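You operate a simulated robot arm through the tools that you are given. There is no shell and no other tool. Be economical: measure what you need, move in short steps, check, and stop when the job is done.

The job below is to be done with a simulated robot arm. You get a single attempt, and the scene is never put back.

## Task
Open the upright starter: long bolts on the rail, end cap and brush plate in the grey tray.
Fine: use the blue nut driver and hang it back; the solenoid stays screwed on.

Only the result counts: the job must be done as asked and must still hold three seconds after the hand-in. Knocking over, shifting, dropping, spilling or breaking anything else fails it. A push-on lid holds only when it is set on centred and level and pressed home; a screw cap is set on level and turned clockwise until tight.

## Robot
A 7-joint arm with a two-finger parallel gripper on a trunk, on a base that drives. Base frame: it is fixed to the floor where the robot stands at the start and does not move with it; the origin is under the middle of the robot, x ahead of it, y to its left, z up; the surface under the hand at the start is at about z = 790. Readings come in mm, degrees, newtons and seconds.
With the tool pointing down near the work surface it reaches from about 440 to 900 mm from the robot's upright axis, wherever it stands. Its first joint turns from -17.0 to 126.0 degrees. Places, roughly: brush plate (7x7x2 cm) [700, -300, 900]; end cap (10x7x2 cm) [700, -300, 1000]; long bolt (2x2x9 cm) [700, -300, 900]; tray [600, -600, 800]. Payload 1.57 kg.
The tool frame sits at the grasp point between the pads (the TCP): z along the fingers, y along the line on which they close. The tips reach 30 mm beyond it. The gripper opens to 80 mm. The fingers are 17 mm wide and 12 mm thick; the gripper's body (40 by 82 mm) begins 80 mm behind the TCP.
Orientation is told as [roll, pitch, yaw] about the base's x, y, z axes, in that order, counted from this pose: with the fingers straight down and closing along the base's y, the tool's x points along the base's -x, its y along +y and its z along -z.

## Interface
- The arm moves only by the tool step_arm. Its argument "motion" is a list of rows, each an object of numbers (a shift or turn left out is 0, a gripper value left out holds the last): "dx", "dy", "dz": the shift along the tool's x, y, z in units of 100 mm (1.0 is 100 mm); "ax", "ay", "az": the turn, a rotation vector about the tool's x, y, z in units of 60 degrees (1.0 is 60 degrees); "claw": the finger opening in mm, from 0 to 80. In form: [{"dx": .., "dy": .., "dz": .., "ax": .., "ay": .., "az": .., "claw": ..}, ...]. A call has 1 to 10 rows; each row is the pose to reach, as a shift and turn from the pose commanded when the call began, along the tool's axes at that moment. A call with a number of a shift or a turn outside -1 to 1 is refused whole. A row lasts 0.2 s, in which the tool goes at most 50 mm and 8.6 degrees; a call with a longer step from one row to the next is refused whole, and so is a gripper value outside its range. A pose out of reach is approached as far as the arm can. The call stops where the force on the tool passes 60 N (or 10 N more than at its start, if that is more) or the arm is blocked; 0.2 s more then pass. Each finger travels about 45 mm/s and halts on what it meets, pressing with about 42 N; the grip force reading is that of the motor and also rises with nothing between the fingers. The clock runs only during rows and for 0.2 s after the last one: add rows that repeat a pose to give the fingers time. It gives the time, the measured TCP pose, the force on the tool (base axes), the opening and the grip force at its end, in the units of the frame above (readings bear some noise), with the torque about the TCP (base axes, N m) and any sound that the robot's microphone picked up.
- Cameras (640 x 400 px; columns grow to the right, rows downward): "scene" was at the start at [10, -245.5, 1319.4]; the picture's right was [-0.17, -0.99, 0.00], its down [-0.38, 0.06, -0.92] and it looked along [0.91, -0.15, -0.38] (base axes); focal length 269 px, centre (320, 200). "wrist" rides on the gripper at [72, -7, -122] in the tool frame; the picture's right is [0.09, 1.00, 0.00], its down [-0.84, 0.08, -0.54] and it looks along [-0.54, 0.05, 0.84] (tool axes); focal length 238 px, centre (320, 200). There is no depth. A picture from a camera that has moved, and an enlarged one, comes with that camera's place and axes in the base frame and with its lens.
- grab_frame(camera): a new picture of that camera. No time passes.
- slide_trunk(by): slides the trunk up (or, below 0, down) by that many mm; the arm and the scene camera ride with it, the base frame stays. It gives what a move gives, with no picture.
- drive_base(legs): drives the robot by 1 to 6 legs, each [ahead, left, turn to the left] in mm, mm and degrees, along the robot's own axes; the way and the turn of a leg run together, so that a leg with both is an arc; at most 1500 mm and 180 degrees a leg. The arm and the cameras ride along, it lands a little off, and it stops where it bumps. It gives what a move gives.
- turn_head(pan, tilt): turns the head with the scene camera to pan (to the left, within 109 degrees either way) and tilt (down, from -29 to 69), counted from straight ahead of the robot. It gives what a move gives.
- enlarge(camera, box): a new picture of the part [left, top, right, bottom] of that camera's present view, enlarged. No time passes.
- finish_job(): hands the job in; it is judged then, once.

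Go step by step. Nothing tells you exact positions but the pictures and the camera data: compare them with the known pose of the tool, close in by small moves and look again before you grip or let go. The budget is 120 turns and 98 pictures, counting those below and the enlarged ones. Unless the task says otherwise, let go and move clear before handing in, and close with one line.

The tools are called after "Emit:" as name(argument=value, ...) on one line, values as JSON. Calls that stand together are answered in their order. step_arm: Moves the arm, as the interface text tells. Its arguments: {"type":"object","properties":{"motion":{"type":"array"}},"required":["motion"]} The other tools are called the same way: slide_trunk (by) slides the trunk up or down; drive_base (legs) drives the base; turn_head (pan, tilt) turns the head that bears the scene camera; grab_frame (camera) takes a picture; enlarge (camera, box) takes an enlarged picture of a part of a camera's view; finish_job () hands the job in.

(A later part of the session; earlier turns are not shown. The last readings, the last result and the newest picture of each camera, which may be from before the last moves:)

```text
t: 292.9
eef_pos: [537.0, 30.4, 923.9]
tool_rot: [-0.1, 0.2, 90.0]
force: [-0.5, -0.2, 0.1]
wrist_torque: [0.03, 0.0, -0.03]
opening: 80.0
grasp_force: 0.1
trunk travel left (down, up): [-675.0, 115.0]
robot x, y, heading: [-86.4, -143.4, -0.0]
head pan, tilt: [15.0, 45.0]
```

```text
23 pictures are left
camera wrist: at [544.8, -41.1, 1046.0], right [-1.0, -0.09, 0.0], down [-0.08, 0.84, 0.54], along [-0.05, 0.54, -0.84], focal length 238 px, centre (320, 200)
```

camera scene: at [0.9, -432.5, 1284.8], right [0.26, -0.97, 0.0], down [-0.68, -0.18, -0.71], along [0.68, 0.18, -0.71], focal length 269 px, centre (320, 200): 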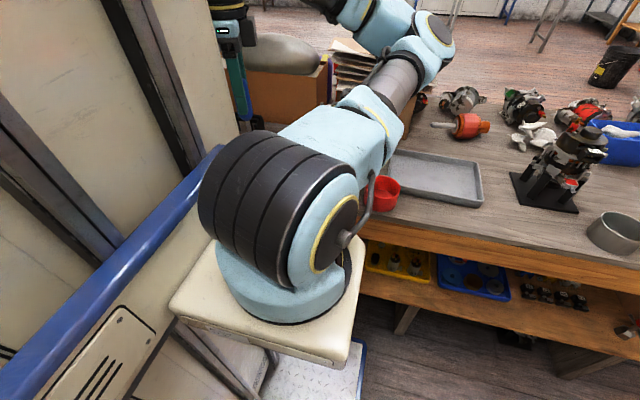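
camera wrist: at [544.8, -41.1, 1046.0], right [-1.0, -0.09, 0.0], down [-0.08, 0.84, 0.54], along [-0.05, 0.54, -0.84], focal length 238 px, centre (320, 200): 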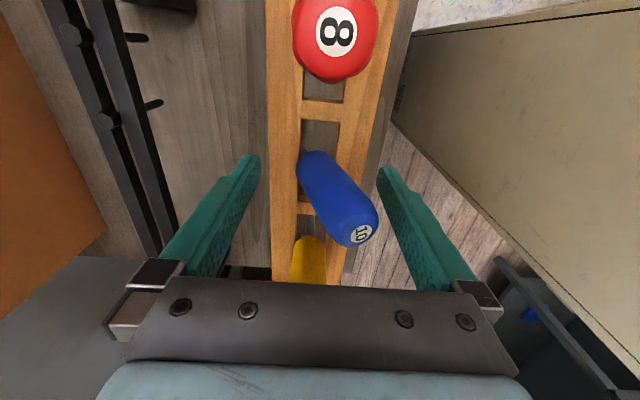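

The handle is between the fingers. Closing to bring it upright, then lifting a little.

Emit:
step_arm(motion=[{"claw": 60}, {"claw": 45}, {"claw": 34}, {"claw": 20}, {"claw": 10}, {"claw": 10}, {"claw": 10}, {"claw": 10}])

Emit:
step_arm(motion=[{"dz": -0.08}, {"dz": -0.16}, {"dz": -0.16, "dy": -0.03}, {"dz": -0.16, "dy": -0.03}])

Emit:
grab_frame(camera="wrist")

```text
t: 294.7
eef_pos: [541.0, 30.5, 923.2]
tool_rot: [-0.3, 0.3, 89.9]
force: [35.2, 1.7, -3.2]
wrist_torque: [0.04, -1.19, 0.0]
opening: 27.6
grasp_force: 37.9
trunk travel left (down, up): [-675.0, 115.0]
robot x, y, heading: [-90.2, -141.3, -0.3]
head pan, tilt: [15.0, 45.0]
```

```text
t: 295.7
eef_pos: [539.2, 30.8, 939.6]
tool_rot: [0.2, 0.2, 90.0]
force: [-1.1, -0.5, -1.3]
wrist_torque: [0.03, -0.01, -0.01]
opening: 27.6
grasp_force: 38.6
trunk travel left (down, up): [-675.0, 115.0]
robot x, y, heading: [-91.0, -142.7, 0.1]
head pan, tilt: [15.0, 45.0]
```

```text
22 pictures are left
camera wrist: at [547.1, -41.1, 1062.2], right [-1.0, -0.09, 0.0], down [-0.08, 0.84, 0.54], along [-0.05, 0.53, -0.84], focal length 238 px, centre (320, 200)
```

wrist: 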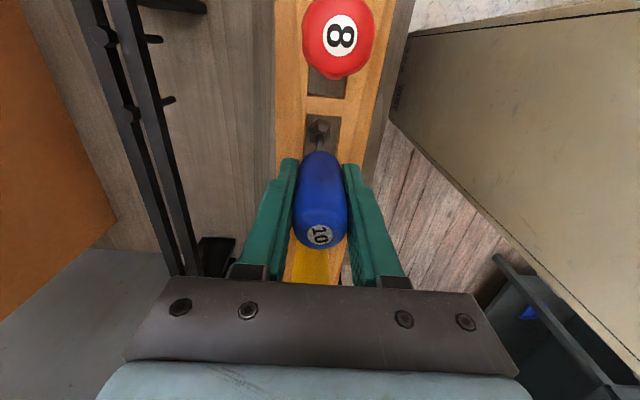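

The driver is upright and centred in the grip. I'll shift 1.3 mm to +x (original position 541) and lower onto the rails until light contact.

Emit:
step_arm(motion=[{"dy": -0.013}, {"dy": -0.013, "dz": 0.06}, {"dy": -0.013, "dz": 0.11}, {"dy": -0.013, "dz": 0.145}, {"dy": -0.013, "dz": 0.145}])

Emit:
step_arm(motion=[{"dz": 0.01}, {"dz": 0.015}, {"dz": 0.015}])

```text
t: 296.9
eef_pos: [539.7, 29.7, 925.0]
tool_rot: [-0.1, 0.3, 90.0]
force: [-0.4, -0.6, -0.8]
wrist_torque: [0.0, -0.01, -0.01]
opening: 27.6
grasp_force: 37.8
trunk travel left (down, up): [-675.0, 115.0]
robot x, y, heading: [-89.6, -144.8, 0.1]
head pan, tilt: [15.0, 45.0]
```

```text
t: 297.7
eef_pos: [539.6, 30.6, 924.4]
tool_rot: [-0.1, 0.3, 90.1]
force: [0.2, -0.3, 7.6]
wrist_torque: [-0.02, 0.13, 0.0]
opening: 27.6
grasp_force: 38.3
trunk travel left (down, up): [-675.0, 115.0]
robot x, y, heading: [-89.5, -145.1, 0.3]
head pan, tilt: [15.0, 45.0]
```

Contact is only on the -x rail, so shift ~1.5 mm to +x and set down again.

Emit:
step_arm(motion=[{"dz": -0.04}, {"dz": -0.04, "dy": -0.015}, {"dz": -0.01, "dy": -0.015}, {"dz": 0.0, "dy": -0.015}, {"dz": 0.0, "dy": -0.015}])

```text
t: 298.9
eef_pos: [541.3, 30.2, 924.3]
tool_rot: [0.0, 0.3, 90.0]
force: [-3.1, -1.9, 10.6]
wrist_torque: [-0.05, -0.03, -0.01]
opening: 27.4
grasp_force: 37.7
trunk travel left (down, up): [-675.0, 115.0]
robot x, y, heading: [-88.1, -145.9, -0.4]
head pan, tilt: [15.0, 45.0]
```

Emit:
step_arm(motion=[{"dz": -0.04}, {"dz": -0.04, "dy": 0.007}, {"dz": -0.01, "dy": 0.007}, {"dz": 0.0, "dy": 0.007}, {"dz": 0.0, "dy": 0.007}])

```text
t: 300.1
eef_pos: [541.8, 29.4, 924.5]
tool_rot: [0.0, 0.3, 89.9]
force: [-0.3, -0.2, 3.7]
wrist_torque: [0.0, 0.0, 0.0]
opening: 27.7
grasp_force: 38.2
trunk travel left (down, up): [-675.0, 115.0]
robot x, y, heading: [-87.6, -146.9, 0.0]
head pan, tilt: [15.0, 45.0]
```

Balanced now, zero torque. Opening the fingers.

Emit:
step_arm(motion=[{"claw": 29}, {"claw": 32}, {"claw": 45}, {"claw": 60}, {"claw": 60}])

Emit:
grab_frame(camera="wrist")

```text
t: 301.3
eef_pos: [542.1, 30.4, 923.0]
tool_rot: [-0.2, 0.3, 90.0]
force: [-1.0, 0.3, 0.6]
wrist_torque: [-0.01, -0.02, 0.01]
opening: 60.0
grasp_force: 0.0
trunk travel left (down, up): [-675.0, 115.0]
robot x, y, heading: [-91.2, -144.9, -0.1]
head pan, tilt: [15.0, 45.0]
```

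```text
21 pictures are left
camera wrist: at [548.8, -41.2, 1046.0], right [-1.0, -0.09, 0.0], down [-0.08, 0.84, 0.54], along [-0.05, 0.54, -0.84], focal length 238 px, centre (320, 200)
```

wrist: 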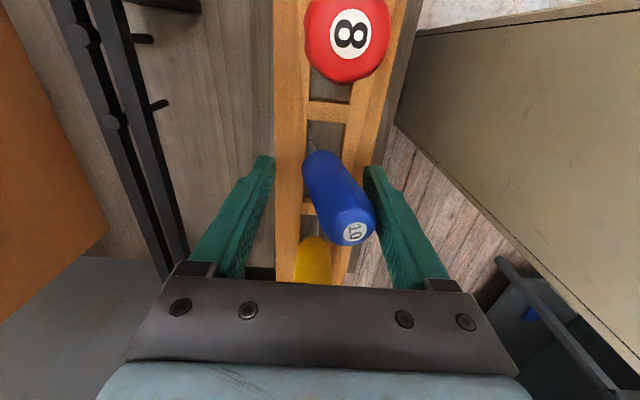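

It leaned again on release. I'll close again and use the side force the slot exerts to find the true centre.

Emit:
step_arm(motion=[{"claw": 45}, {"claw": 34}, {"claw": 20}, {"claw": 10}, {"claw": 10}, {"claw": 10}, {"claw": 10}])

```text
t: 302.9
eef_pos: [541.4, 29.8, 923.6]
tool_rot: [-0.1, 0.3, 90.0]
force: [-0.1, -1.2, 0.2]
wrist_torque: [0.0, -0.05, 0.02]
opening: 27.7
grasp_force: 37.8
trunk travel left (down, up): [-675.0, 115.0]
robot x, y, heading: [-89.1, -145.2, -0.0]
head pan, tilt: [15.0, 45.0]
```

Closed with zero side force: it's centred. Opening very slowly now.

Emit:
step_arm(motion=[{"claw": 28}, {"claw": 28}, {"claw": 28.3}, {"claw": 28.3}, {"claw": 28.7}, {"claw": 28.7}, {"claw": 29.2}, {"claw": 29.2}, {"claw": 30}, {"claw": 30}])

Emit:
enlarge(camera="wrist", box=[240, 80, 400, 280])

```text
t: 305.1
eef_pos: [540.9, 29.1, 923.8]
tool_rot: [-0.1, 0.3, 89.9]
force: [0.2, -0.6, 0.6]
wrist_torque: [0.01, -0.02, -0.01]
opening: 30.1
grasp_force: 0.4
trunk travel left (down, up): [-675.0, 115.0]
robot x, y, heading: [-87.9, -146.3, 0.1]
head pan, tilt: [15.0, 45.0]
```

```text
2.00 times, centred on (320, 180) of wrist
camera zoom: at [548.8, -41.2, 1046.0], right [-1.0, -0.09, 0.0], down [-0.08, 0.84, 0.54], along [-0.05, 0.54, -0.84], focal length 477 px, centre (320, 240)
```

zoom: 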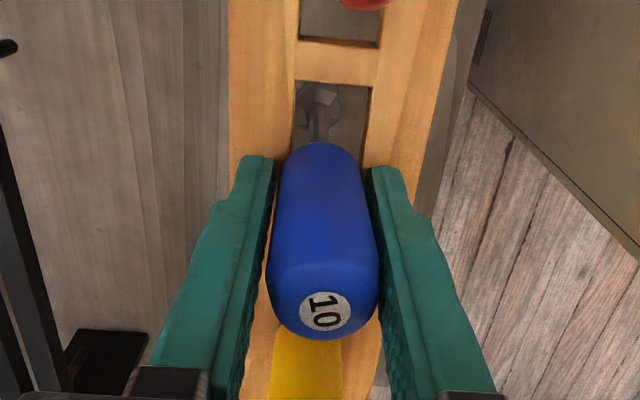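

From the slot edges seen here, the slot's centre is at x ≈ 540, so the handle is ~1.5 mm too far +x. I'll regrip, lift 3 mm, shift -1.5 mm, set down and open slowly.

Emit:
step_arm(motion=[{"claw": 15}, {"claw": 10}, {"claw": 10}, {"dz": -0.04}, {"dz": -0.04, "dy": 0.015}, {"dz": -0.04, "dy": 0.015}, {"dz": -0.02, "dy": 0.015}, {"dz": -0.005, "dy": 0.015}, {"dz": -0.005, "dy": 0.015}])

Emit:
step_arm(motion=[{"dz": 0.01}, {"dz": 0.01}])

```text
t: 307.1
eef_pos: [539.7, 29.7, 923.1]
tool_rot: [0.0, 0.3, 89.9]
force: [0.6, 0.5, -0.2]
wrist_torque: [0.04, -0.01, -0.03]
opening: 27.8
grasp_force: 37.8
trunk travel left (down, up): [-675.0, 115.0]
robot x, y, heading: [-90.0, -139.1, -0.2]
head pan, tilt: [15.0, 45.0]
```

```text
t: 307.7
eef_pos: [540.1, 30.3, 924.2]
tool_rot: [-0.1, 0.4, 90.0]
force: [1.5, -0.8, 5.7]
wrist_torque: [-0.04, 0.07, 0.03]
opening: 27.5
grasp_force: 38.1
trunk travel left (down, up): [-675.0, 115.0]
robot x, y, heading: [-90.8, -142.7, 0.1]
head pan, tilt: [15.0, 45.0]
```

Emit:
step_arm(motion=[{"dz": -0.005, "claw": 28}, {"dz": -0.005, "claw": 28}, {"dz": -0.005, "claw": 28.3}, {"dz": -0.005, "claw": 28.7}, {"dz": -0.005, "claw": 29.2}, {"dz": -0.005, "claw": 30}, {"dz": -0.005, "claw": 33}, {"dz": -0.005, "claw": 40}, {"dz": -0.005, "claw": 40}])

Emit:
enlarge(camera="wrist", box=[240, 80, 400, 280])

```text
t: 309.7
eef_pos: [540.7, 29.6, 923.9]
tool_rot: [-0.1, 0.4, 90.1]
force: [-0.4, -0.6, -1.0]
wrist_torque: [-0.01, 0.0, -0.01]
opening: 39.7
grasp_force: 0.2
trunk travel left (down, up): [-675.0, 115.0]
robot x, y, heading: [-89.4, -146.4, 0.0]
head pan, tilt: [15.0, 45.0]
```

```text
2.00 times, centred on (320, 180) of wrist
camera zoom: at [547.3, -41.4, 1046.0], right [-1.0, -0.09, 0.0], down [-0.08, 0.84, 0.54], along [-0.05, 0.54, -0.84], focal length 477 px, centre (320, 240)
```

zoom: 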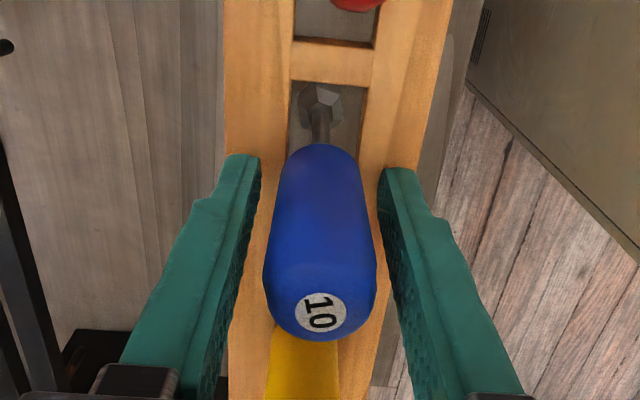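

The driver now stands upright on its own in its slot. I'll withdraw straight up and use the way out to look at the rail.

Emit:
step_arm(motion=[{"claw": 55}, {"claw": 60}, {"dz": -0.2}, {"dz": -0.5}, {"dz": -0.9}, {"dz": -1.0}, {"dz": -1.0}])

Emit:
step_arm(motion=[{"dy": -0.4, "dz": -0.2}, {"dy": -0.8, "dz": -0.4}, {"dy": -1.0, "dz": -0.5}, {"dy": -1.0, "dz": -0.5}])

Emit:
grab_frame(camera="wrist")

```text
t: 311.3
eef_pos: [538.2, 30.2, 1024.6]
tool_rot: [0.0, 0.3, 90.0]
force: [0.7, 0.2, 0.5]
wrist_torque: [0.02, 0.03, -0.01]
opening: 60.2
grasp_force: 0.0
trunk travel left (down, up): [-675.0, 115.0]
robot x, y, heading: [-88.4, -145.4, -0.2]
head pan, tilt: [15.0, 45.0]
```

```text
t: 312.3
eef_pos: [641.5, 31.1, 1073.9]
tool_rot: [-0.1, 0.3, 90.0]
force: [0.4, 0.2, 0.0]
wrist_torque: [-0.01, 0.04, -0.04]
opening: 60.0
grasp_force: 0.1
trunk travel left (down, up): [-675.0, 115.0]
robot x, y, heading: [-87.7, -144.4, -0.1]
head pan, tilt: [15.0, 45.0]
```

```text
18 pictures are left
camera wrist: at [648.9, -40.9, 1195.7], right [-1.0, -0.09, 0.0], down [-0.08, 0.84, 0.54], along [-0.05, 0.53, -0.84], focal length 238 px, centre (320, 200)
```

wrist: 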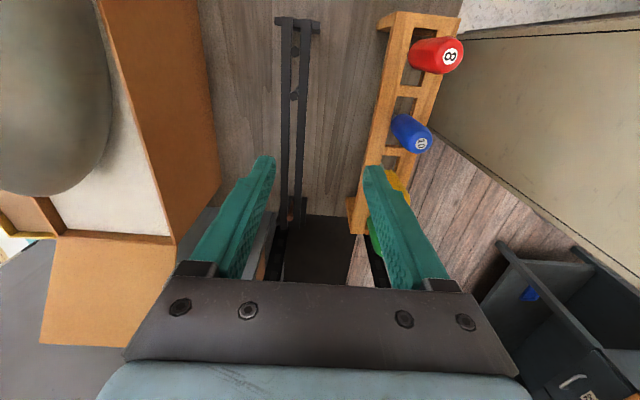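

Emit:
enlarge(camera="wrist", box=[255, 5, 345, 225])

```text
1.82 times, centred on (300, 115) of wrist
camera zoom: at [648.9, -40.9, 1195.7], right [-1.0, -0.09, 0.0], down [-0.08, 0.84, 0.54], along [-0.05, 0.53, -0.84], focal length 433 px, centre (356, 354)
```

zoom: 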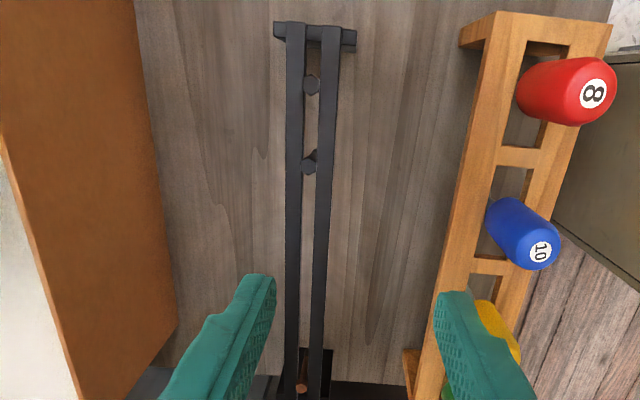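

Emit:
enlarge(camera="wrist", box=[275, 10, 325, 110])

```text
4.00 times, centred on (300, 60) of wrist
camera zoom: at [648.9, -40.9, 1195.7], right [-1.0, -0.09, 0.0], down [-0.08, 0.84, 0.54], along [-0.05, 0.53, -0.84], focal length 953 px, centre (400, 760)
```

zoom: 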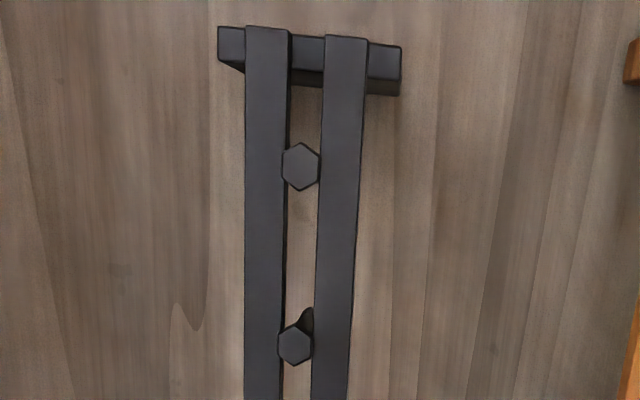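

Two dark bolts already hang on the rail at y ≈ -37 and 8; the gap runs at x ≈ 675, bar tops ≈ z 889, so my bolts go at y ≈ 50 and 90. Now to the right bolt with fingers closing along x.

Emit:
step_arm(motion=[{"dx": 0.45, "dy": -0.06, "claw": 36}, {"dx": 0.9, "dy": -0.1}, {"dx": 0.98, "dy": -0.135}, {"dx": 0.98, "dy": -0.135}])

Emit:
step_arm(motion=[{"dx": 0.45}, {"dx": 0.9}, {"dx": 0.98}, {"dx": 0.98}])

Emit:
step_arm(motion=[{"dx": 0.45}, {"dx": 0.9}, {"dx": 0.98}, {"dx": 0.98, "dz": 0.3}, {"dx": 0.98, "dz": 0.5}, {"dx": 0.98, "dz": 0.5}])

Emit:
grab_frame(camera="wrist")

```text
t: 313.3
eef_pos: [653.8, -68.1, 1072.7]
tool_rot: [-0.1, 0.4, 89.9]
force: [0.2, -1.0, -0.6]
wrist_torque: [-0.01, 0.0, -0.01]
opening: 36.0
grasp_force: 0.1
trunk travel left (down, up): [-675.0, 115.0]
robot x, y, heading: [-90.2, -143.8, -0.2]
head pan, tilt: [15.0, 45.0]
```

```text
t: 314.3
eef_pos: [653.1, -163.7, 1074.6]
tool_rot: [-0.1, 0.3, 89.9]
force: [-0.2, -0.5, -0.9]
wrist_torque: [-0.01, -0.01, -0.01]
opening: 36.1
grasp_force: 0.0
trunk travel left (down, up): [-675.0, 115.0]
robot x, y, heading: [-89.5, -142.4, -0.1]
head pan, tilt: [15.0, 45.0]
```

```text
t: 315.7
eef_pos: [654.4, -261.3, 1024.6]
tool_rot: [-0.1, 0.3, 90.0]
force: [-0.4, -0.1, -0.8]
wrist_torque: [0.04, 0.0, 0.0]
opening: 36.0
grasp_force: 0.0
trunk travel left (down, up): [-675.0, 115.0]
robot x, y, heading: [-85.2, -142.5, -0.1]
head pan, tilt: [15.0, 45.0]
```

```text
15 pictures are left
camera wrist: at [661.6, -333.4, 1147.9], right [-1.0, -0.09, 0.0], down [-0.08, 0.84, 0.54], along [-0.05, 0.54, -0.84], focal length 238 px, centre (320, 200)
```

wrist: 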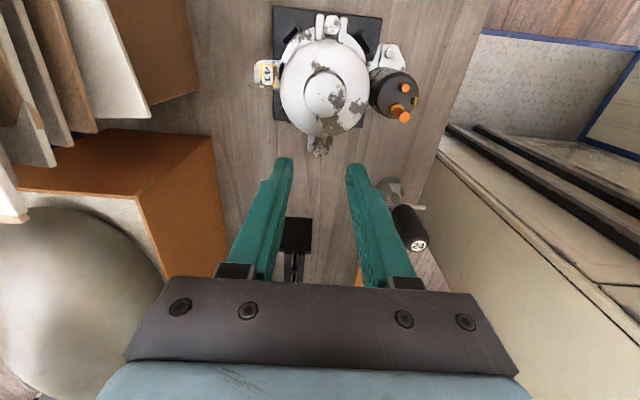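

The right head is under the gripper. Descending so that the fingertips flank the head, then gripping.

Emit:
step_arm(motion=[{"dx": 0.02, "dz": 0.15}, {"dx": 0.02, "dz": 0.25}, {"dx": 0.02, "dz": 0.315}, {"dx": 0.02, "dz": 0.315}])

Emit:
step_arm(motion=[{"claw": 20}, {"claw": 5}, {"claw": 5}, {"claw": 5}, {"claw": 5}])

```text
t: 316.7
eef_pos: [656.1, -266.6, 993.4]
tool_rot: [-0.1, 0.3, 90.0]
force: [0.4, -0.3, 1.4]
wrist_torque: [0.01, 0.01, -0.01]
opening: 36.1
grasp_force: 0.0
trunk travel left (down, up): [-675.0, 115.0]
robot x, y, heading: [-88.6, -142.7, 0.0]
head pan, tilt: [15.0, 45.0]
```

```text
t: 317.9
eef_pos: [654.5, -265.6, 992.9]
tool_rot: [0.0, 0.2, 90.0]
force: [-3.4, 0.6, -1.0]
wrist_torque: [-0.01, 0.09, -0.03]
opening: 9.0
grasp_force: 27.2
trunk travel left (down, up): [-675.0, 115.0]
robot x, y, heading: [-88.8, -142.0, -0.3]
head pan, tilt: [15.0, 45.0]
```

Gripped at 9.0 mm across the head. Lifting gently to check that the bolt comes free.

Emit:
step_arm(motion=[{"dz": 0.0, "claw": 3}, {"dz": -0.05}, {"dz": -0.1}, {"dz": -0.2}, {"dz": -0.2}])

Emit:
enlarge(camera="wrist", box=[270, 110, 370, 190])

```text
t: 319.1
eef_pos: [654.3, -265.7, 1013.4]
tool_rot: [-0.1, 0.3, 90.0]
force: [-0.1, -0.3, 0.5]
wrist_torque: [-0.01, -0.03, -0.03]
opening: 8.9
grasp_force: 27.6
trunk travel left (down, up): [-675.0, 115.0]
robot x, y, heading: [-88.7, -143.2, -0.2]
head pan, tilt: [15.0, 45.0]
```

```text
5.00 times, centred on (320, 150) of wrist
camera zoom: at [661.4, -336.9, 1136.6], right [-1.0, -0.09, 0.0], down [-0.08, 0.84, 0.54], along [-0.05, 0.54, -0.84], focal length 1192 px, centre (320, 450)
```

zoom: 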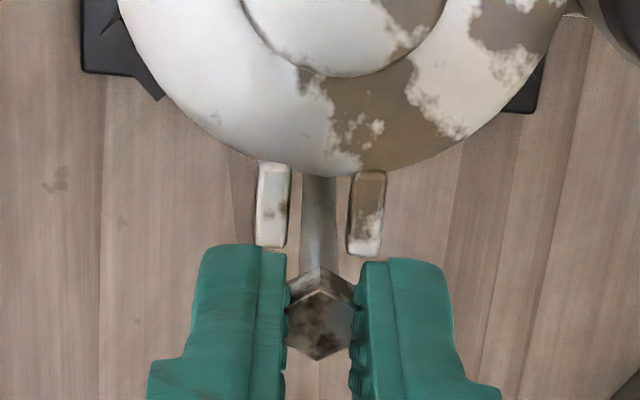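

The bolt comes out freely. Lifting it fully clear and carrying it above the rail.

Emit:
step_arm(motion=[{"dz": -0.2}, {"dz": -0.45}, {"dz": -0.7}, {"dz": -0.78}, {"dz": -0.78}])

Emit:
step_arm(motion=[{"dx": -0.3, "dy": -0.05}, {"dx": -0.7, "dy": -0.1}, {"dx": -1.0, "dy": -0.1}, {"dx": -1.0, "dy": -0.1}])

Emit:
step_arm(motion=[{"dx": -0.4, "dy": -0.05}, {"dx": -0.8, "dy": -0.1}, {"dx": -1.0, "dy": -0.1}, {"dx": -1.0, "dy": -0.1}])

Emit:
step_arm(motion=[{"dx": -0.4}, {"dx": -0.8}, {"dx": -1.0}, {"dx": -1.0}])

Emit:
step_arm(motion=[{"dx": -0.15}, {"dx": -0.15}])

Emit:
grab_frame(camera="wrist")

```text
t: 320.3
eef_pos: [654.2, -265.0, 1091.6]
tool_rot: [-0.1, 0.3, 90.0]
force: [-0.4, -0.1, -0.2]
wrist_torque: [0.02, -0.01, 0.01]
opening: 8.7
grasp_force: 27.5
trunk travel left (down, up): [-675.0, 115.0]
robot x, y, heading: [-93.5, -145.5, -0.2]
head pan, tilt: [15.0, 45.0]
```

```text
t: 321.3
eef_pos: [662.4, -164.6, 1089.9]
tool_rot: [-0.1, 0.4, 90.0]
force: [1.3, 0.1, 0.3]
wrist_torque: [0.02, -0.04, -0.02]
opening: 8.9
grasp_force: 27.3
trunk travel left (down, up): [-675.0, 115.0]
robot x, y, heading: [-90.0, -142.2, -0.2]
head pan, tilt: [15.0, 45.0]
```

```text
t: 322.3
eef_pos: [673.8, -64.9, 1089.7]
tool_rot: [-0.1, 0.3, 89.9]
force: [-0.4, 0.6, 0.7]
wrist_torque: [-0.03, 0.02, 0.01]
opening: 8.8
grasp_force: 27.4
trunk travel left (down, up): [-675.0, 115.0]
robot x, y, heading: [-90.6, -140.9, -0.3]
head pan, tilt: [15.0, 45.0]
```

```text
t: 323.3
eef_pos: [673.1, 35.3, 1088.7]
tool_rot: [0.0, 0.3, 90.0]
force: [-0.1, 0.7, -0.9]
wrist_torque: [-0.02, 0.03, 0.01]
opening: 8.7
grasp_force: 27.4
trunk travel left (down, up): [-675.0, 115.0]
robot x, y, heading: [-87.6, -145.8, -0.3]
head pan, tilt: [15.0, 45.0]
```

```text
t: 323.9
eef_pos: [673.5, 50.2, 1090.9]
tool_rot: [-0.1, 0.3, 89.9]
force: [-0.9, 0.1, -1.0]
wrist_torque: [0.01, 0.0, -0.01]
opening: 8.6
grasp_force: 27.5
trunk travel left (down, up): [-675.0, 115.0]
robot x, y, heading: [-85.0, -144.3, -0.0]
head pan, tilt: [15.0, 45.0]
```

```text
13 pictures are left
camera wrist: at [680.9, -21.1, 1211.9], right [-1.0, -0.09, 0.0], down [-0.08, 0.84, 0.54], along [-0.05, 0.54, -0.84], focal length 238 px, centre (320, 200)
```

wrist: 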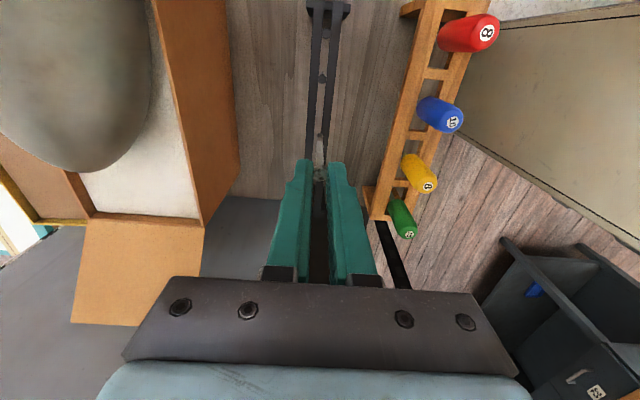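

Emit:
enlarge(camera="wrist", box=[290, 100, 350, 190])

```text
4.44 times, centred on (320, 145) of wrist
camera zoom: at [680.9, -21.1, 1211.9], right [-1.0, -0.09, 0.0], down [-0.08, 0.84, 0.54], along [-0.05, 0.54, -0.84], focal length 1059 px, centre (320, 444)
```

zoom: 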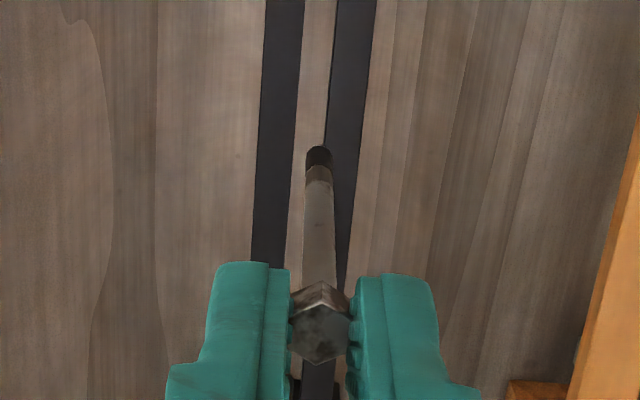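

The bolt axis is ~0.7 mm to -x of the gap's middle. Correcting by 0.6 mm and lowering through the gap with force checks.

Emit:
step_arm(motion=[{"dy": -0.006, "dz": 0.3}, {"dy": -0.006, "dz": 0.6}, {"dy": -0.006, "dz": 0.8}, {"dy": -0.006, "dz": 0.9}, {"dy": -0.006, "dz": 1.0}, {"dy": -0.006, "dz": 1.0}])

Emit:
step_arm(motion=[{"dz": 0.1}, {"dz": 0.2}, {"dz": 0.3}, {"dz": 0.4}, {"dz": 0.5}, {"dz": 0.6}, {"dz": 0.6}])

```text
t: 325.3
eef_pos: [675.6, 48.5, 991.0]
tool_rot: [-0.1, 0.3, 90.0]
force: [0.2, -1.1, 0.7]
wrist_torque: [0.0, 0.02, 0.01]
opening: 8.6
grasp_force: 27.7
trunk travel left (down, up): [-675.0, 115.0]
robot x, y, heading: [-87.3, -146.5, 0.1]
head pan, tilt: [15.0, 45.0]
```

```text
t: 326.9
eef_pos: [673.4, 47.7, 929.0]
tool_rot: [0.0, 0.3, 90.0]
force: [-0.5, 0.1, 0.2]
wrist_torque: [-0.02, 0.02, 0.0]
opening: 8.7
grasp_force: 27.8
trunk travel left (down, up): [-675.0, 115.0]
robot x, y, heading: [-90.2, -142.5, -0.4]
head pan, tilt: [15.0, 45.0]
```

The shaft passes through the gap freely. Lowering the last bit until the head touches the bars.

Emit:
step_arm(motion=[{"dz": 0.04}, {"dz": 0.07}, {"dz": 0.09}, {"dz": 0.09}])

Emit:
step_arm(motion=[{"dz": 0.01}, {"dz": 0.02}, {"dz": 0.02}])

Emit:
enlarge(camera="wrist", box=[270, 110, 370, 190])

```text
t: 327.9
eef_pos: [674.9, 49.1, 922.0]
tool_rot: [-0.1, 0.3, 90.0]
force: [-0.5, 0.4, -0.7]
wrist_torque: [0.04, 0.03, -0.04]
opening: 8.7
grasp_force: 27.4
trunk travel left (down, up): [-675.0, 115.0]
robot x, y, heading: [-87.8, -141.7, -0.2]
head pan, tilt: [15.0, 45.0]
```

```text
t: 328.7
eef_pos: [675.3, 49.8, 919.4]
tool_rot: [0.0, 0.3, 90.0]
force: [0.2, 0.0, 0.0]
wrist_torque: [0.02, -0.01, -0.01]
opening: 8.6
grasp_force: 27.7
trunk travel left (down, up): [-675.0, 115.0]
robot x, y, heading: [-87.7, -146.1, 0.1]
head pan, tilt: [15.0, 45.0]
```

```text
5.00 times, centred on (320, 150) of wrist
camera zoom: at [681.5, -21.6, 1041.7], right [-1.0, -0.09, 0.0], down [-0.08, 0.84, 0.54], along [-0.05, 0.54, -0.84], focal length 1192 px, centre (320, 450)
```

zoom: 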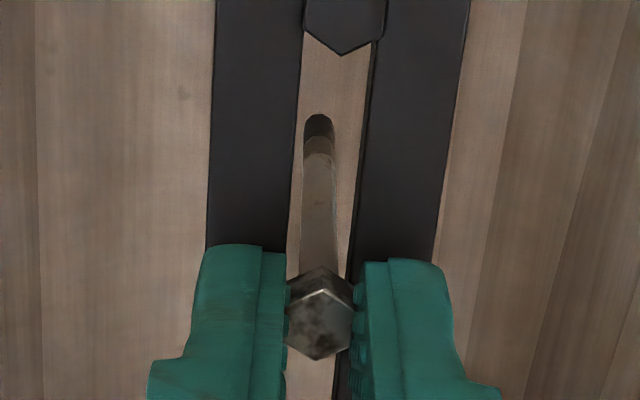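

Well centred over the gap. Lowering further by small steps.

Emit:
step_arm(motion=[{"dz": 0.02}, {"dz": 0.04}, {"dz": 0.04}])

Emit:
step_arm(motion=[{"dz": 0.02}, {"dz": 0.035}, {"dz": 0.035}])

```text
t: 329.5
eef_pos: [674.7, 49.0, 917.0]
tool_rot: [-0.3, 0.2, 90.0]
force: [1.5, 1.1, 21.2]
wrist_torque: [0.11, 0.06, -0.03]
opening: 8.8
grasp_force: 27.2
trunk travel left (down, up): [-675.0, 115.0]
robot x, y, heading: [-89.9, -147.5, -0.2]
head pan, tilt: [15.0, 45.0]
```

```text
t: 330.3
eef_pos: [673.1, 49.2, 916.0]
tool_rot: [-0.4, 0.2, 90.0]
force: [-1.5, -1.1, 47.2]
wrist_torque: [0.18, 0.45, -0.06]
opening: 9.0
grasp_force: 27.5
trunk travel left (down, up): [-675.0, 115.0]
robot x, y, heading: [-91.0, -144.5, -0.2]
head pan, tilt: [15.0, 45.0]
```

Seated on the bars. Easing the pressure and releasing.

Emit:
step_arm(motion=[{"dz": -0.03}, {"dz": -0.045}, {"dz": -0.045, "claw": 12}, {"dz": -0.045, "claw": 20}, {"dz": -0.045, "claw": 34}, {"dz": -0.045, "claw": 34}])

Emit:
step_arm(motion=[{"dz": -0.2}, {"dz": -0.5}, {"dz": -0.9}, {"dz": -1.0}, {"dz": -1.0}])

Emit:
enlarge(camera="wrist", box=[250, 60, 410, 200])

```text
t: 331.7
eef_pos: [674.0, 47.6, 917.9]
tool_rot: [-0.1, 0.5, 90.1]
force: [7.9, -0.8, 20.1]
wrist_torque: [0.13, -0.16, -0.13]
opening: 24.1
grasp_force: 0.0
trunk travel left (down, up): [-675.0, 115.0]
robot x, y, heading: [-86.7, -142.3, 0.1]
head pan, tilt: [15.0, 45.0]
```

```text
t: 332.9
eef_pos: [673.4, 49.6, 1016.9]
tool_rot: [-0.2, 0.3, 90.0]
force: [-0.7, 1.0, -0.2]
wrist_torque: [0.01, 0.01, -0.01]
opening: 34.0
grasp_force: 0.1
trunk travel left (down, up): [-675.0, 115.0]
robot x, y, heading: [-90.5, -143.3, 0.1]
head pan, tilt: [15.0, 45.0]
```

```text
2.86 times, centred on (330, 130) of wrist
camera zoom: at [681.0, -20.0, 1139.3], right [-1.0, -0.09, 0.0], down [-0.08, 0.84, 0.54], along [-0.05, 0.54, -0.84], focal length 681 px, centre (291, 400)
```

zoom: 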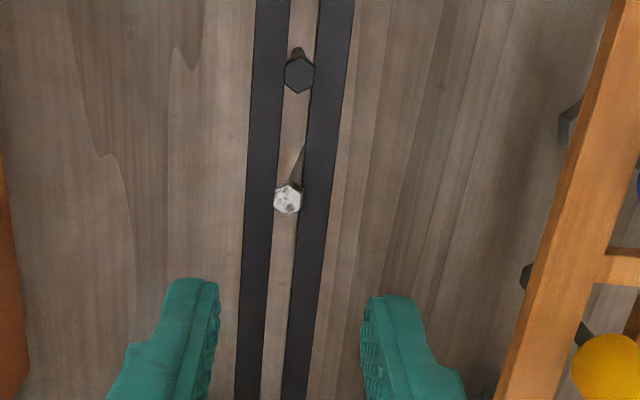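

The first bolt hangs on the rail. Now for the left bolt at about (653.5, -344).

Emit:
step_arm(motion=[{"dz": -0.3, "dx": 0.2}, {"dz": -0.6, "dx": 0.55, "dy": 0.05}, {"dz": -0.6, "dx": 0.98, "dy": 0.1}, {"dz": -0.6, "dx": 0.98, "dy": 0.1}])

Emit:
step_arm(motion=[{"dx": 0.45, "dy": 0.05}, {"dx": 0.9, "dy": 0.1}, {"dx": 0.98, "dy": 0.1}, {"dx": 0.98, "dy": 0.1}])

Emit:
step_arm(motion=[{"dx": 0.45}, {"dx": 0.9}, {"dx": 0.98}, {"dx": 0.98}])

Emit:
step_arm(motion=[{"dx": 0.45}, {"dx": 0.9}, {"dx": 1.0}, {"dx": 1.0}])

```text
t: 333.9
eef_pos: [664.5, -48.6, 1073.9]
tool_rot: [0.0, 0.3, 90.0]
force: [0.3, 0.0, -0.1]
wrist_torque: [-0.04, -0.01, 0.06]
opening: 34.2
grasp_force: 0.1
trunk travel left (down, up): [-675.0, 115.0]
robot x, y, heading: [-92.0, -143.6, 0.4]
head pan, tilt: [15.0, 45.0]
```

```text
t: 334.9
eef_pos: [652.4, -145.0, 1076.5]
tool_rot: [0.0, 0.3, 89.9]
force: [-0.5, -0.4, -1.0]
wrist_torque: [0.0, 0.03, 0.0]
opening: 33.9
grasp_force: 0.1
trunk travel left (down, up): [-675.0, 115.0]
robot x, y, heading: [-88.3, -144.0, -0.2]
head pan, tilt: [15.0, 45.0]
```

```text
t: 335.9
eef_pos: [653.7, -244.4, 1077.4]
tool_rot: [-0.1, 0.3, 90.1]
force: [-0.1, 0.5, 0.6]
wrist_torque: [-0.01, 0.03, -0.01]
opening: 34.0
grasp_force: 0.1
trunk travel left (down, up): [-675.0, 115.0]
robot x, y, heading: [-89.8, -142.5, -0.2]
head pan, tilt: [15.0, 45.0]
```

```text
t: 336.9
eef_pos: [654.6, -343.6, 1078.3]
tool_rot: [-0.1, 0.3, 89.9]
force: [-0.3, -0.2, 0.1]
wrist_torque: [0.0, -0.02, -0.01]
opening: 34.0
grasp_force: 0.0
trunk travel left (down, up): [-675.0, 115.0]
robot x, y, heading: [-88.4, -142.5, 0.0]
head pan, tilt: [15.0, 45.0]
```

Descending onto the left head and gripping as before.

Emit:
step_arm(motion=[{"dz": 0.4}, {"dz": 0.65, "dy": 0.005}, {"dz": 0.78, "dy": 0.005}, {"dz": 0.85, "dy": 0.005}, {"dz": 0.85, "dy": 0.005}])

Emit:
step_arm(motion=[{"claw": 20}, {"claw": 5}, {"claw": 3}, {"claw": 3}, {"claw": 3}])

Emit:
step_arm(motion=[{"dz": -0.05}, {"dz": -0.1}, {"dz": -0.2}, {"dz": -0.2}])

```text
t: 338.1
eef_pos: [654.0, -344.8, 994.3]
tool_rot: [-0.1, 0.4, 90.0]
force: [0.7, 0.6, 0.6]
wrist_torque: [0.02, 0.01, -0.01]
opening: 34.0
grasp_force: 0.0
trunk travel left (down, up): [-675.0, 115.0]
robot x, y, heading: [-93.6, -140.5, -0.1]
head pan, tilt: [15.0, 45.0]
```

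```text
t: 339.3
eef_pos: [654.5, -344.7, 993.9]
tool_rot: [-0.2, 0.4, 90.0]
force: [5.7, 0.3, -0.1]
wrist_torque: [-0.01, -0.15, -0.04]
opening: 9.4
grasp_force: 27.7
trunk travel left (down, up): [-675.0, 115.0]
robot x, y, heading: [-89.0, -144.6, -0.4]
head pan, tilt: [15.0, 45.0]
```

```text
t: 340.3
eef_pos: [654.0, -344.6, 1013.6]
tool_rot: [-0.1, 0.3, 89.9]
force: [-0.1, -0.5, 0.3]
wrist_torque: [-0.01, -0.01, -0.04]
opening: 9.3
grasp_force: 27.6
trunk travel left (down, up): [-675.0, 115.0]
robot x, y, heading: [-86.0, -144.3, -0.2]
head pan, tilt: [15.0, 45.0]
```

The left bolt lifts free too. Carrying it to the rail at y ≈ 92.

Emit:
step_arm(motion=[{"dz": -0.2}, {"dz": -0.45}, {"dz": -0.7}, {"dz": -0.78}, {"dz": -0.78}])

Emit:
step_arm(motion=[{"dx": -0.3, "dy": -0.05}, {"dx": -0.7, "dy": -0.1}, {"dx": -1.0, "dy": -0.1}, {"dx": -1.0, "dy": -0.1}])

Emit:
step_arm(motion=[{"dx": -0.4, "dy": -0.05}, {"dx": -0.8, "dy": -0.1}, {"dx": -1.0, "dy": -0.1}, {"dx": -1.0, "dy": -0.1}])

Emit:
step_arm(motion=[{"dx": -0.4}, {"dx": -0.8}, {"dx": -1.0}, {"dx": -1.0}])

Emit:
step_arm(motion=[{"dx": -0.4}, {"dx": -0.8}, {"dx": -1.0}, {"dx": -1.0}])

Emit:
step_arm(motion=[{"dx": -0.2}, {"dx": -0.36}, {"dx": -0.36}])

Emit:
enlarge(camera="wrist", box=[285, 80, 355, 185])

```text
t: 341.5
eef_pos: [653.1, -344.5, 1090.7]
tool_rot: [-0.1, 0.3, 90.0]
force: [0.2, -1.3, -0.2]
wrist_torque: [0.03, -0.02, -0.02]
opening: 9.2
grasp_force: 28.5
trunk travel left (down, up): [-675.0, 115.0]
robot x, y, heading: [-86.1, -139.3, -0.2]
head pan, tilt: [15.0, 45.0]
```

```text
t: 342.5
eef_pos: [661.9, -244.4, 1090.8]
tool_rot: [-0.1, 0.3, 90.0]
force: [0.2, 0.6, -0.3]
wrist_torque: [-0.01, 0.0, 0.0]
opening: 9.4
grasp_force: 28.2
trunk travel left (down, up): [-675.0, 115.0]
robot x, y, heading: [-89.4, -141.9, 0.2]
head pan, tilt: [15.0, 45.0]
```

```text
t: 343.5
eef_pos: [671.7, -140.9, 1089.5]
tool_rot: [-0.1, 0.3, 90.0]
force: [0.3, 1.0, 0.5]
wrist_torque: [-0.03, 0.01, 0.02]
opening: 9.2
grasp_force: 27.5
trunk travel left (down, up): [-675.0, 115.0]
robot x, y, heading: [-92.4, -142.7, -0.1]
head pan, tilt: [15.0, 45.0]
```

```text
t: 344.5
eef_pos: [673.2, -42.7, 1090.6]
tool_rot: [-0.2, 0.2, 89.9]
force: [0.0, 0.4, -0.1]
wrist_torque: [0.0, -0.04, 0.0]
opening: 8.8
grasp_force: 27.4
trunk travel left (down, up): [-675.0, 115.0]
robot x, y, heading: [-92.1, -146.0, -0.2]
head pan, tilt: [15.0, 45.0]
```

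```text
t: 345.5
eef_pos: [673.9, 55.1, 1088.0]
tool_rot: [-0.1, 0.4, 90.1]
force: [0.4, 0.8, 0.1]
wrist_torque: [0.03, -0.01, 0.02]
opening: 8.8
grasp_force: 27.0
trunk travel left (down, up): [-675.0, 115.0]
robot x, y, heading: [-87.9, -141.9, -0.1]
head pan, tilt: [15.0, 45.0]
```

```text
t: 346.3
eef_pos: [674.4, 92.4, 1087.3]
tool_rot: [-0.1, 0.3, 90.0]
force: [0.4, -1.4, 0.8]
wrist_torque: [0.0, 0.0, -0.04]
opening: 8.6
grasp_force: 27.6
trunk travel left (down, up): [-675.0, 115.0]
robot x, y, heading: [-89.0, -142.5, -0.0]
head pan, tilt: [15.0, 45.0]
```

```text
3.81 times, centred on (320, 132) of wrist
camera zoom: at [680.5, 20.8, 1210.5], right [-1.0, -0.09, 0.0], down [-0.08, 0.84, 0.54], along [-0.05, 0.54, -0.84], focal length 908 px, centre (320, 457)
```

zoom: 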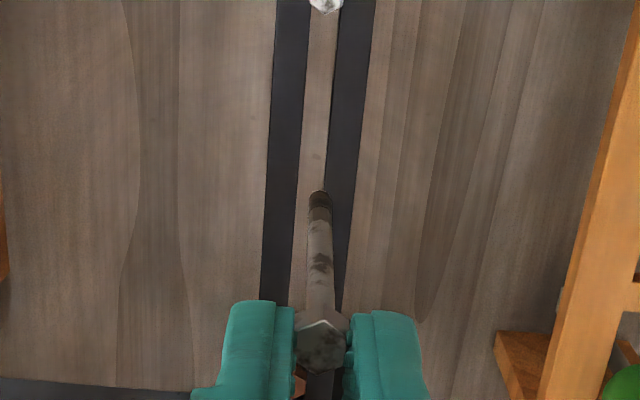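

Emit:
step_arm(motion=[{"dy": -0.008, "dz": 0.3}, {"dy": -0.008, "dz": 0.6}, {"dy": -0.008, "dz": 0.8}, {"dy": -0.008, "dz": 0.9}, {"dy": -0.008, "dz": 1.0}, {"dy": -0.008, "dz": 1.0}])

Emit:
step_arm(motion=[{"dz": 0.1}, {"dz": 0.2}, {"dz": 0.3}, {"dz": 0.4}, {"dz": 0.5}, {"dz": 0.6}, {"dz": 0.65}, {"dz": 0.65}])

Emit:
step_arm(motion=[{"dz": 0.02}, {"dz": 0.035}, {"dz": 0.035}])

```text
t: 347.7
eef_pos: [674.3, 93.0, 988.5]
tool_rot: [-0.1, 0.3, 90.0]
force: [-0.6, -0.2, -0.7]
wrist_torque: [0.02, 0.02, 0.03]
opening: 9.0
grasp_force: 27.4
trunk travel left (down, up): [-675.0, 115.0]
robot x, y, heading: [-87.6, -143.2, -0.1]
head pan, tilt: [15.0, 45.0]
```

```text
t: 349.5
eef_pos: [674.0, 91.5, 924.0]
tool_rot: [0.0, 0.3, 90.1]
force: [-0.9, 0.1, -0.3]
wrist_torque: [0.02, 0.03, 0.0]
opening: 8.8
grasp_force: 27.9
trunk travel left (down, up): [-675.0, 115.0]
robot x, y, heading: [-85.9, -146.4, -0.1]
head pan, tilt: [15.0, 45.0]
```

```text
t: 350.3
eef_pos: [673.2, 90.6, 919.6]
tool_rot: [-0.1, 0.4, 89.9]
force: [0.2, 0.4, -0.6]
wrist_torque: [0.0, 0.02, 0.0]
opening: 8.6
grasp_force: 27.3
trunk travel left (down, up): [-675.0, 115.0]
robot x, y, heading: [-86.5, -144.3, 0.1]
head pan, tilt: [15.0, 45.0]
```

Emit:
step_arm(motion=[{"dz": 0.015}, {"dz": 0.025}, {"dz": 0.025}])

Emit:
step_arm(motion=[{"dz": 0.01}, {"dz": 0.01}])

```text
t: 351.1
eef_pos: [674.3, 90.7, 917.4]
tool_rot: [-0.1, 0.3, 90.1]
force: [-3.7, -0.6, 7.6]
wrist_torque: [-0.07, 0.14, -0.01]
opening: 8.7
grasp_force: 27.3
trunk travel left (down, up): [-675.0, 115.0]
robot x, y, heading: [-87.3, -143.5, -0.3]
head pan, tilt: [15.0, 45.0]
```

```text
t: 351.7
eef_pos: [675.1, 91.7, 918.6]
tool_rot: [-0.2, 0.3, 90.0]
force: [-2.4, -2.8, 18.1]
wrist_torque: [-0.1, 0.15, 0.01]
opening: 8.9
grasp_force: 27.2
trunk travel left (down, up): [-675.0, 115.0]
robot x, y, heading: [-90.4, -145.8, 0.0]
head pan, tilt: [15.0, 45.0]
```

Seated with 18 N. Easing off, releasing, and checking both bolts.

Emit:
step_arm(motion=[{"dz": -0.015}, {"dz": -0.015, "claw": 12}, {"dz": -0.015, "claw": 20}, {"dz": -0.015, "claw": 34}, {"dz": -0.015, "claw": 34}])

Emit:
step_arm(motion=[{"dz": -0.2}, {"dz": -0.5}, {"dz": -0.9}, {"dz": -1.0}, {"dz": -1.0}])

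Emit:
enlarge(camera="wrist", box=[250, 30, 450, 200])

```text
t: 352.9
eef_pos: [674.1, 90.5, 917.8]
tool_rot: [-0.1, 0.3, 90.0]
force: [-0.2, 0.4, -0.4]
wrist_torque: [0.01, 0.01, 0.03]
opening: 34.0
grasp_force: 0.0
trunk travel left (down, up): [-675.0, 115.0]
robot x, y, heading: [-92.0, -142.9, -0.4]
head pan, tilt: [15.0, 45.0]
```

```text
t: 354.1
eef_pos: [676.8, 90.9, 1020.1]
tool_rot: [-0.1, 0.3, 90.1]
force: [-0.1, 0.2, -0.1]
wrist_torque: [0.01, 0.01, -0.01]
opening: 34.1
grasp_force: 0.1
trunk travel left (down, up): [-675.0, 115.0]
robot x, y, heading: [-93.2, -144.3, 0.2]
head pan, tilt: [15.0, 45.0]
```

```text
2.35 times, centred on (350, 115) of wrist
camera zoom: at [683.4, 20.3, 1141.5], right [-1.0, -0.09, 0.0], down [-0.08, 0.84, 0.54], along [-0.05, 0.54, -0.84], focal length 561 px, centre (249, 400)
```

zoom: 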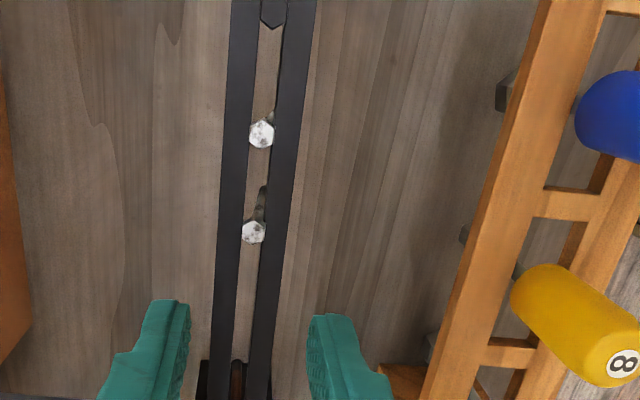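

Both long bolts hang on the rail, and the blue driver stands in its rack. Next the end cap: I'll raise the arm and drive right to about y = -470, from where starter and tray should both be reachable.

Emit:
step_arm(motion=[{"dz": -0.3, "claw": 80}, {"dz": -0.6, "dx": 0.1}, {"dz": -0.8, "dx": 0.4}, {"dz": -0.8, "dx": 0.8}, {"dz": -0.8, "dx": 1.0}, {"dz": -0.8, "dx": 1.0}])

Emit:
drive_base(legs=[[0, -326, 0]])

```text
t: 355.5
eef_pos: [674.8, -9.8, 1098.6]
tool_rot: [-0.1, 0.3, 90.1]
force: [-0.1, 0.5, 0.9]
wrist_torque: [-0.03, -0.01, -0.01]
opening: 80.3
grasp_force: 0.1
trunk travel left (down, up): [-675.0, 115.0]
robot x, y, heading: [-89.5, -144.3, -0.3]
head pan, tilt: [15.0, 45.0]
```

```text
t: 357.7
eef_pos: [674.4, -340.9, 1098.1]
tool_rot: [-0.1, 0.2, 89.8]
force: [0.7, -0.5, -1.1]
wrist_torque: [0.01, 0.03, 0.01]
opening: 80.0
grasp_force: 0.0
trunk travel left (down, up): [-675.0, 115.0]
robot x, y, heading: [-86.7, -472.9, -0.5]
head pan, tilt: [15.0, 45.0]
```

Turning to yaw 45 over the cap's centre (midway between the bolt holes, about (654, -304)).

Emit:
step_arm(motion=[{"dx": -0.1, "dy": 0.05, "az": 0.125}, {"dx": -0.2, "dy": 0.1, "az": 0.25}, {"dx": -0.37, "dy": 0.2, "az": 0.375}, {"dx": -0.37, "dy": 0.2, "az": 0.5}, {"dx": -0.37, "dy": 0.2, "az": 0.625}, {"dx": -0.37, "dy": 0.2, "az": 0.75, "dz": 0.2}, {"dx": -0.37, "dy": 0.2, "az": 0.75, "dz": 0.4}, {"dx": -0.37, "dy": 0.2, "az": 0.75, "dz": 0.4}])

Emit:
enlarge(camera="wrist", box=[200, 60, 440, 220])

```text
t: 359.5
eef_pos: [655.1, -305.6, 1057.0]
tool_rot: [-0.3, 0.2, 44.7]
force: [-0.2, 0.2, -0.3]
wrist_torque: [0.01, -0.02, 0.03]
opening: 80.0
grasp_force: 0.1
trunk travel left (down, up): [-675.0, 115.0]
robot x, y, heading: [-87.2, -471.7, -0.2]
head pan, tilt: [15.0, 45.0]
```

```text
2.50 times, centred on (320, 140) of wrist
camera zoom: at [608.8, -359.8, 1179.0], right [-0.77, 0.64, 0.0], down [0.54, 0.65, 0.54], along [0.35, 0.41, -0.84], focal length 596 px, centre (320, 350)
```

zoom: 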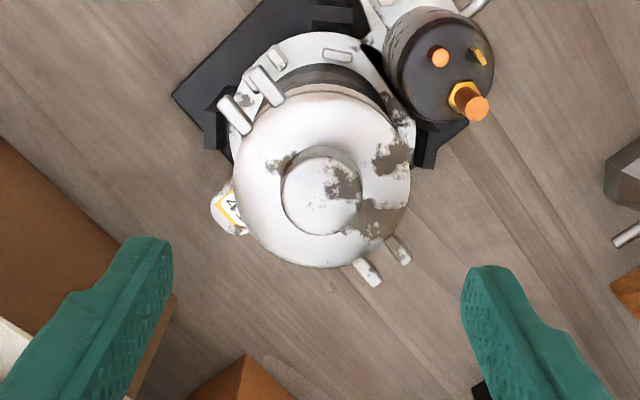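

The cap (≈68 mm) is centred between the fingers, ears and solenoid clear of the closing line. Descending to grip its rim.

Emit:
step_arm(motion=[{"dz": 0.3, "dx": 0.03}, {"dz": 0.55, "dx": 0.03}, {"dz": 0.68, "dx": 0.03}, {"dz": 0.75, "dx": 0.03}, {"dz": 0.75, "dx": 0.03}])

Emit:
step_arm(motion=[{"claw": 70}, {"claw": 60}, {"claw": 55}, {"claw": 55}])

```text
t: 360.7
eef_pos: [653.4, -307.4, 983.1]
tool_rot: [-0.3, 0.2, 44.7]
force: [-0.5, 0.4, -0.2]
wrist_torque: [-0.01, -0.01, -0.03]
opening: 79.9
grasp_force: 0.0
trunk travel left (down, up): [-675.0, 115.0]
robot x, y, heading: [-90.4, -474.4, -0.5]
head pan, tilt: [15.0, 45.0]
```

```text
t: 361.7
eef_pos: [652.9, -307.9, 982.3]
tool_rot: [-0.3, 0.1, 44.8]
force: [-0.5, 0.2, 1.3]
wrist_torque: [-0.01, 0.02, -0.04]
opening: 66.2
grasp_force: 38.6
trunk travel left (down, up): [-675.0, 115.0]
robot x, y, heading: [-89.0, -473.1, -0.1]
head pan, tilt: [15.0, 45.0]
```

Gripped at 66 mm with no side force. Lifting gently.

Emit:
step_arm(motion=[{"dz": -0.03, "claw": 50}, {"dz": -0.08}, {"dz": -0.2}, {"dz": -0.4}, {"dz": -0.4}])

Emit:
grab_frame(camera="wrist")

```text
t: 362.9
eef_pos: [652.4, -307.3, 1022.9]
tool_rot: [-0.4, 0.1, 44.8]
force: [0.1, -0.7, -0.9]
wrist_torque: [0.02, 0.02, -0.02]
opening: 66.1
grasp_force: 41.4
trunk travel left (down, up): [-675.0, 115.0]
robot x, y, heading: [-91.3, -473.8, -0.2]
head pan, tilt: [15.0, 45.0]
```

```text
6 pictures are left
camera wrist: at [607.3, -360.8, 1144.6], right [-0.77, 0.64, 0.0], down [0.54, 0.65, 0.54], along [0.35, 0.41, -0.84], focal length 238 px, centre (320, 200)
```

wrist: 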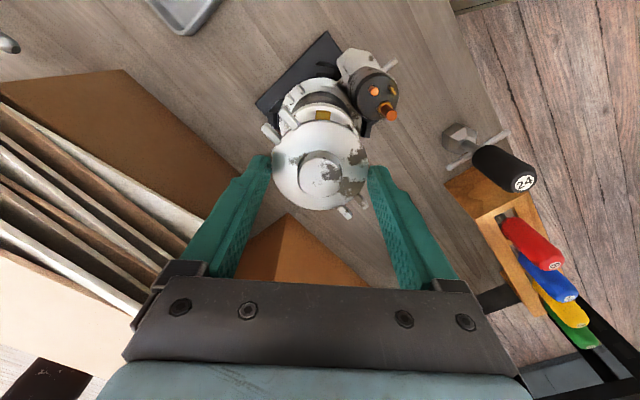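

The cap is off, and the brush plate shows beneath it. Carrying the cap to the tray, to about (638, -545).

Emit:
step_arm(motion=[{"dz": -0.2}, {"dz": -0.2, "dx": 0.3, "dy": -0.26}, {"dz": -0.2, "dx": 0.6, "dy": -0.53}, {"dz": -0.2, "dx": 0.889, "dy": -0.793}, {"dz": -0.2, "dx": 0.889, "dy": -0.793}])

Emit:
step_arm(motion=[{"dx": 0.3, "dy": -0.26}, {"dx": 0.6, "dy": -0.53}, {"dx": 0.889, "dy": -0.793}, {"dx": 0.889, "dy": -0.793}])

Emit:
step_arm(motion=[{"dz": 0.4}, {"dz": 0.8}, {"dz": 1.0}, {"dz": 1.0}])

Emit:
enlarge(camera="wrist", box=[120, 0, 520, 250])

```text
t: 364.1
eef_pos: [644.2, -423.7, 1044.1]
tool_rot: [-0.2, 0.2, 44.8]
force: [0.3, 1.0, -1.4]
wrist_torque: [0.0, 0.01, 0.01]
opening: 66.2
grasp_force: 41.6
trunk travel left (down, up): [-675.0, 115.0]
robot x, y, heading: [-92.9, -473.9, -0.6]
head pan, tilt: [15.0, 45.0]
```

```text
t: 365.1
eef_pos: [636.9, -544.6, 1044.1]
tool_rot: [-0.3, 0.2, 44.8]
force: [0.8, -0.5, -1.0]
wrist_torque: [0.01, 0.02, -0.01]
opening: 66.4
grasp_force: 41.7
trunk travel left (down, up): [-675.0, 115.0]
robot x, y, heading: [-92.8, -473.1, -0.1]
head pan, tilt: [15.0, 45.0]
```

```text
t: 366.1
eef_pos: [637.0, -544.8, 944.8]
tool_rot: [-0.3, 0.1, 44.9]
force: [-0.1, 0.5, -2.3]
wrist_torque: [-0.03, 0.05, 0.0]
opening: 66.2
grasp_force: 42.2
trunk travel left (down, up): [-675.0, 115.0]
robot x, y, heading: [-88.9, -472.3, -0.5]
head pan, tilt: [15.0, 45.0]
```

```text
1.60 times, centred on (320, 125) of wrist
camera zoom: at [592.2, -599.8, 1067.1], right [-0.77, 0.64, 0.0], down [0.54, 0.65, 0.54], along [0.35, 0.41, -0.84], focal length 381 px, centre (320, 320)
5 turns are left
```

zoom: 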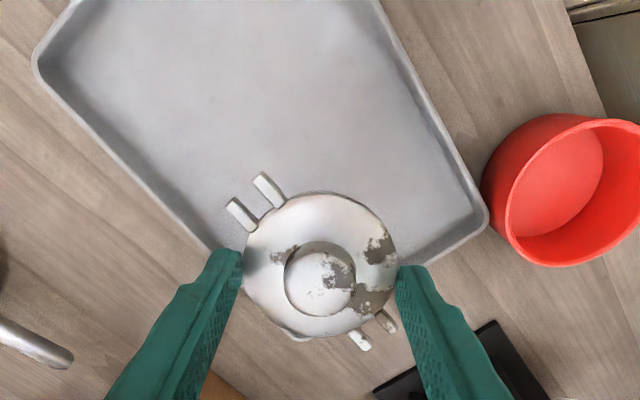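

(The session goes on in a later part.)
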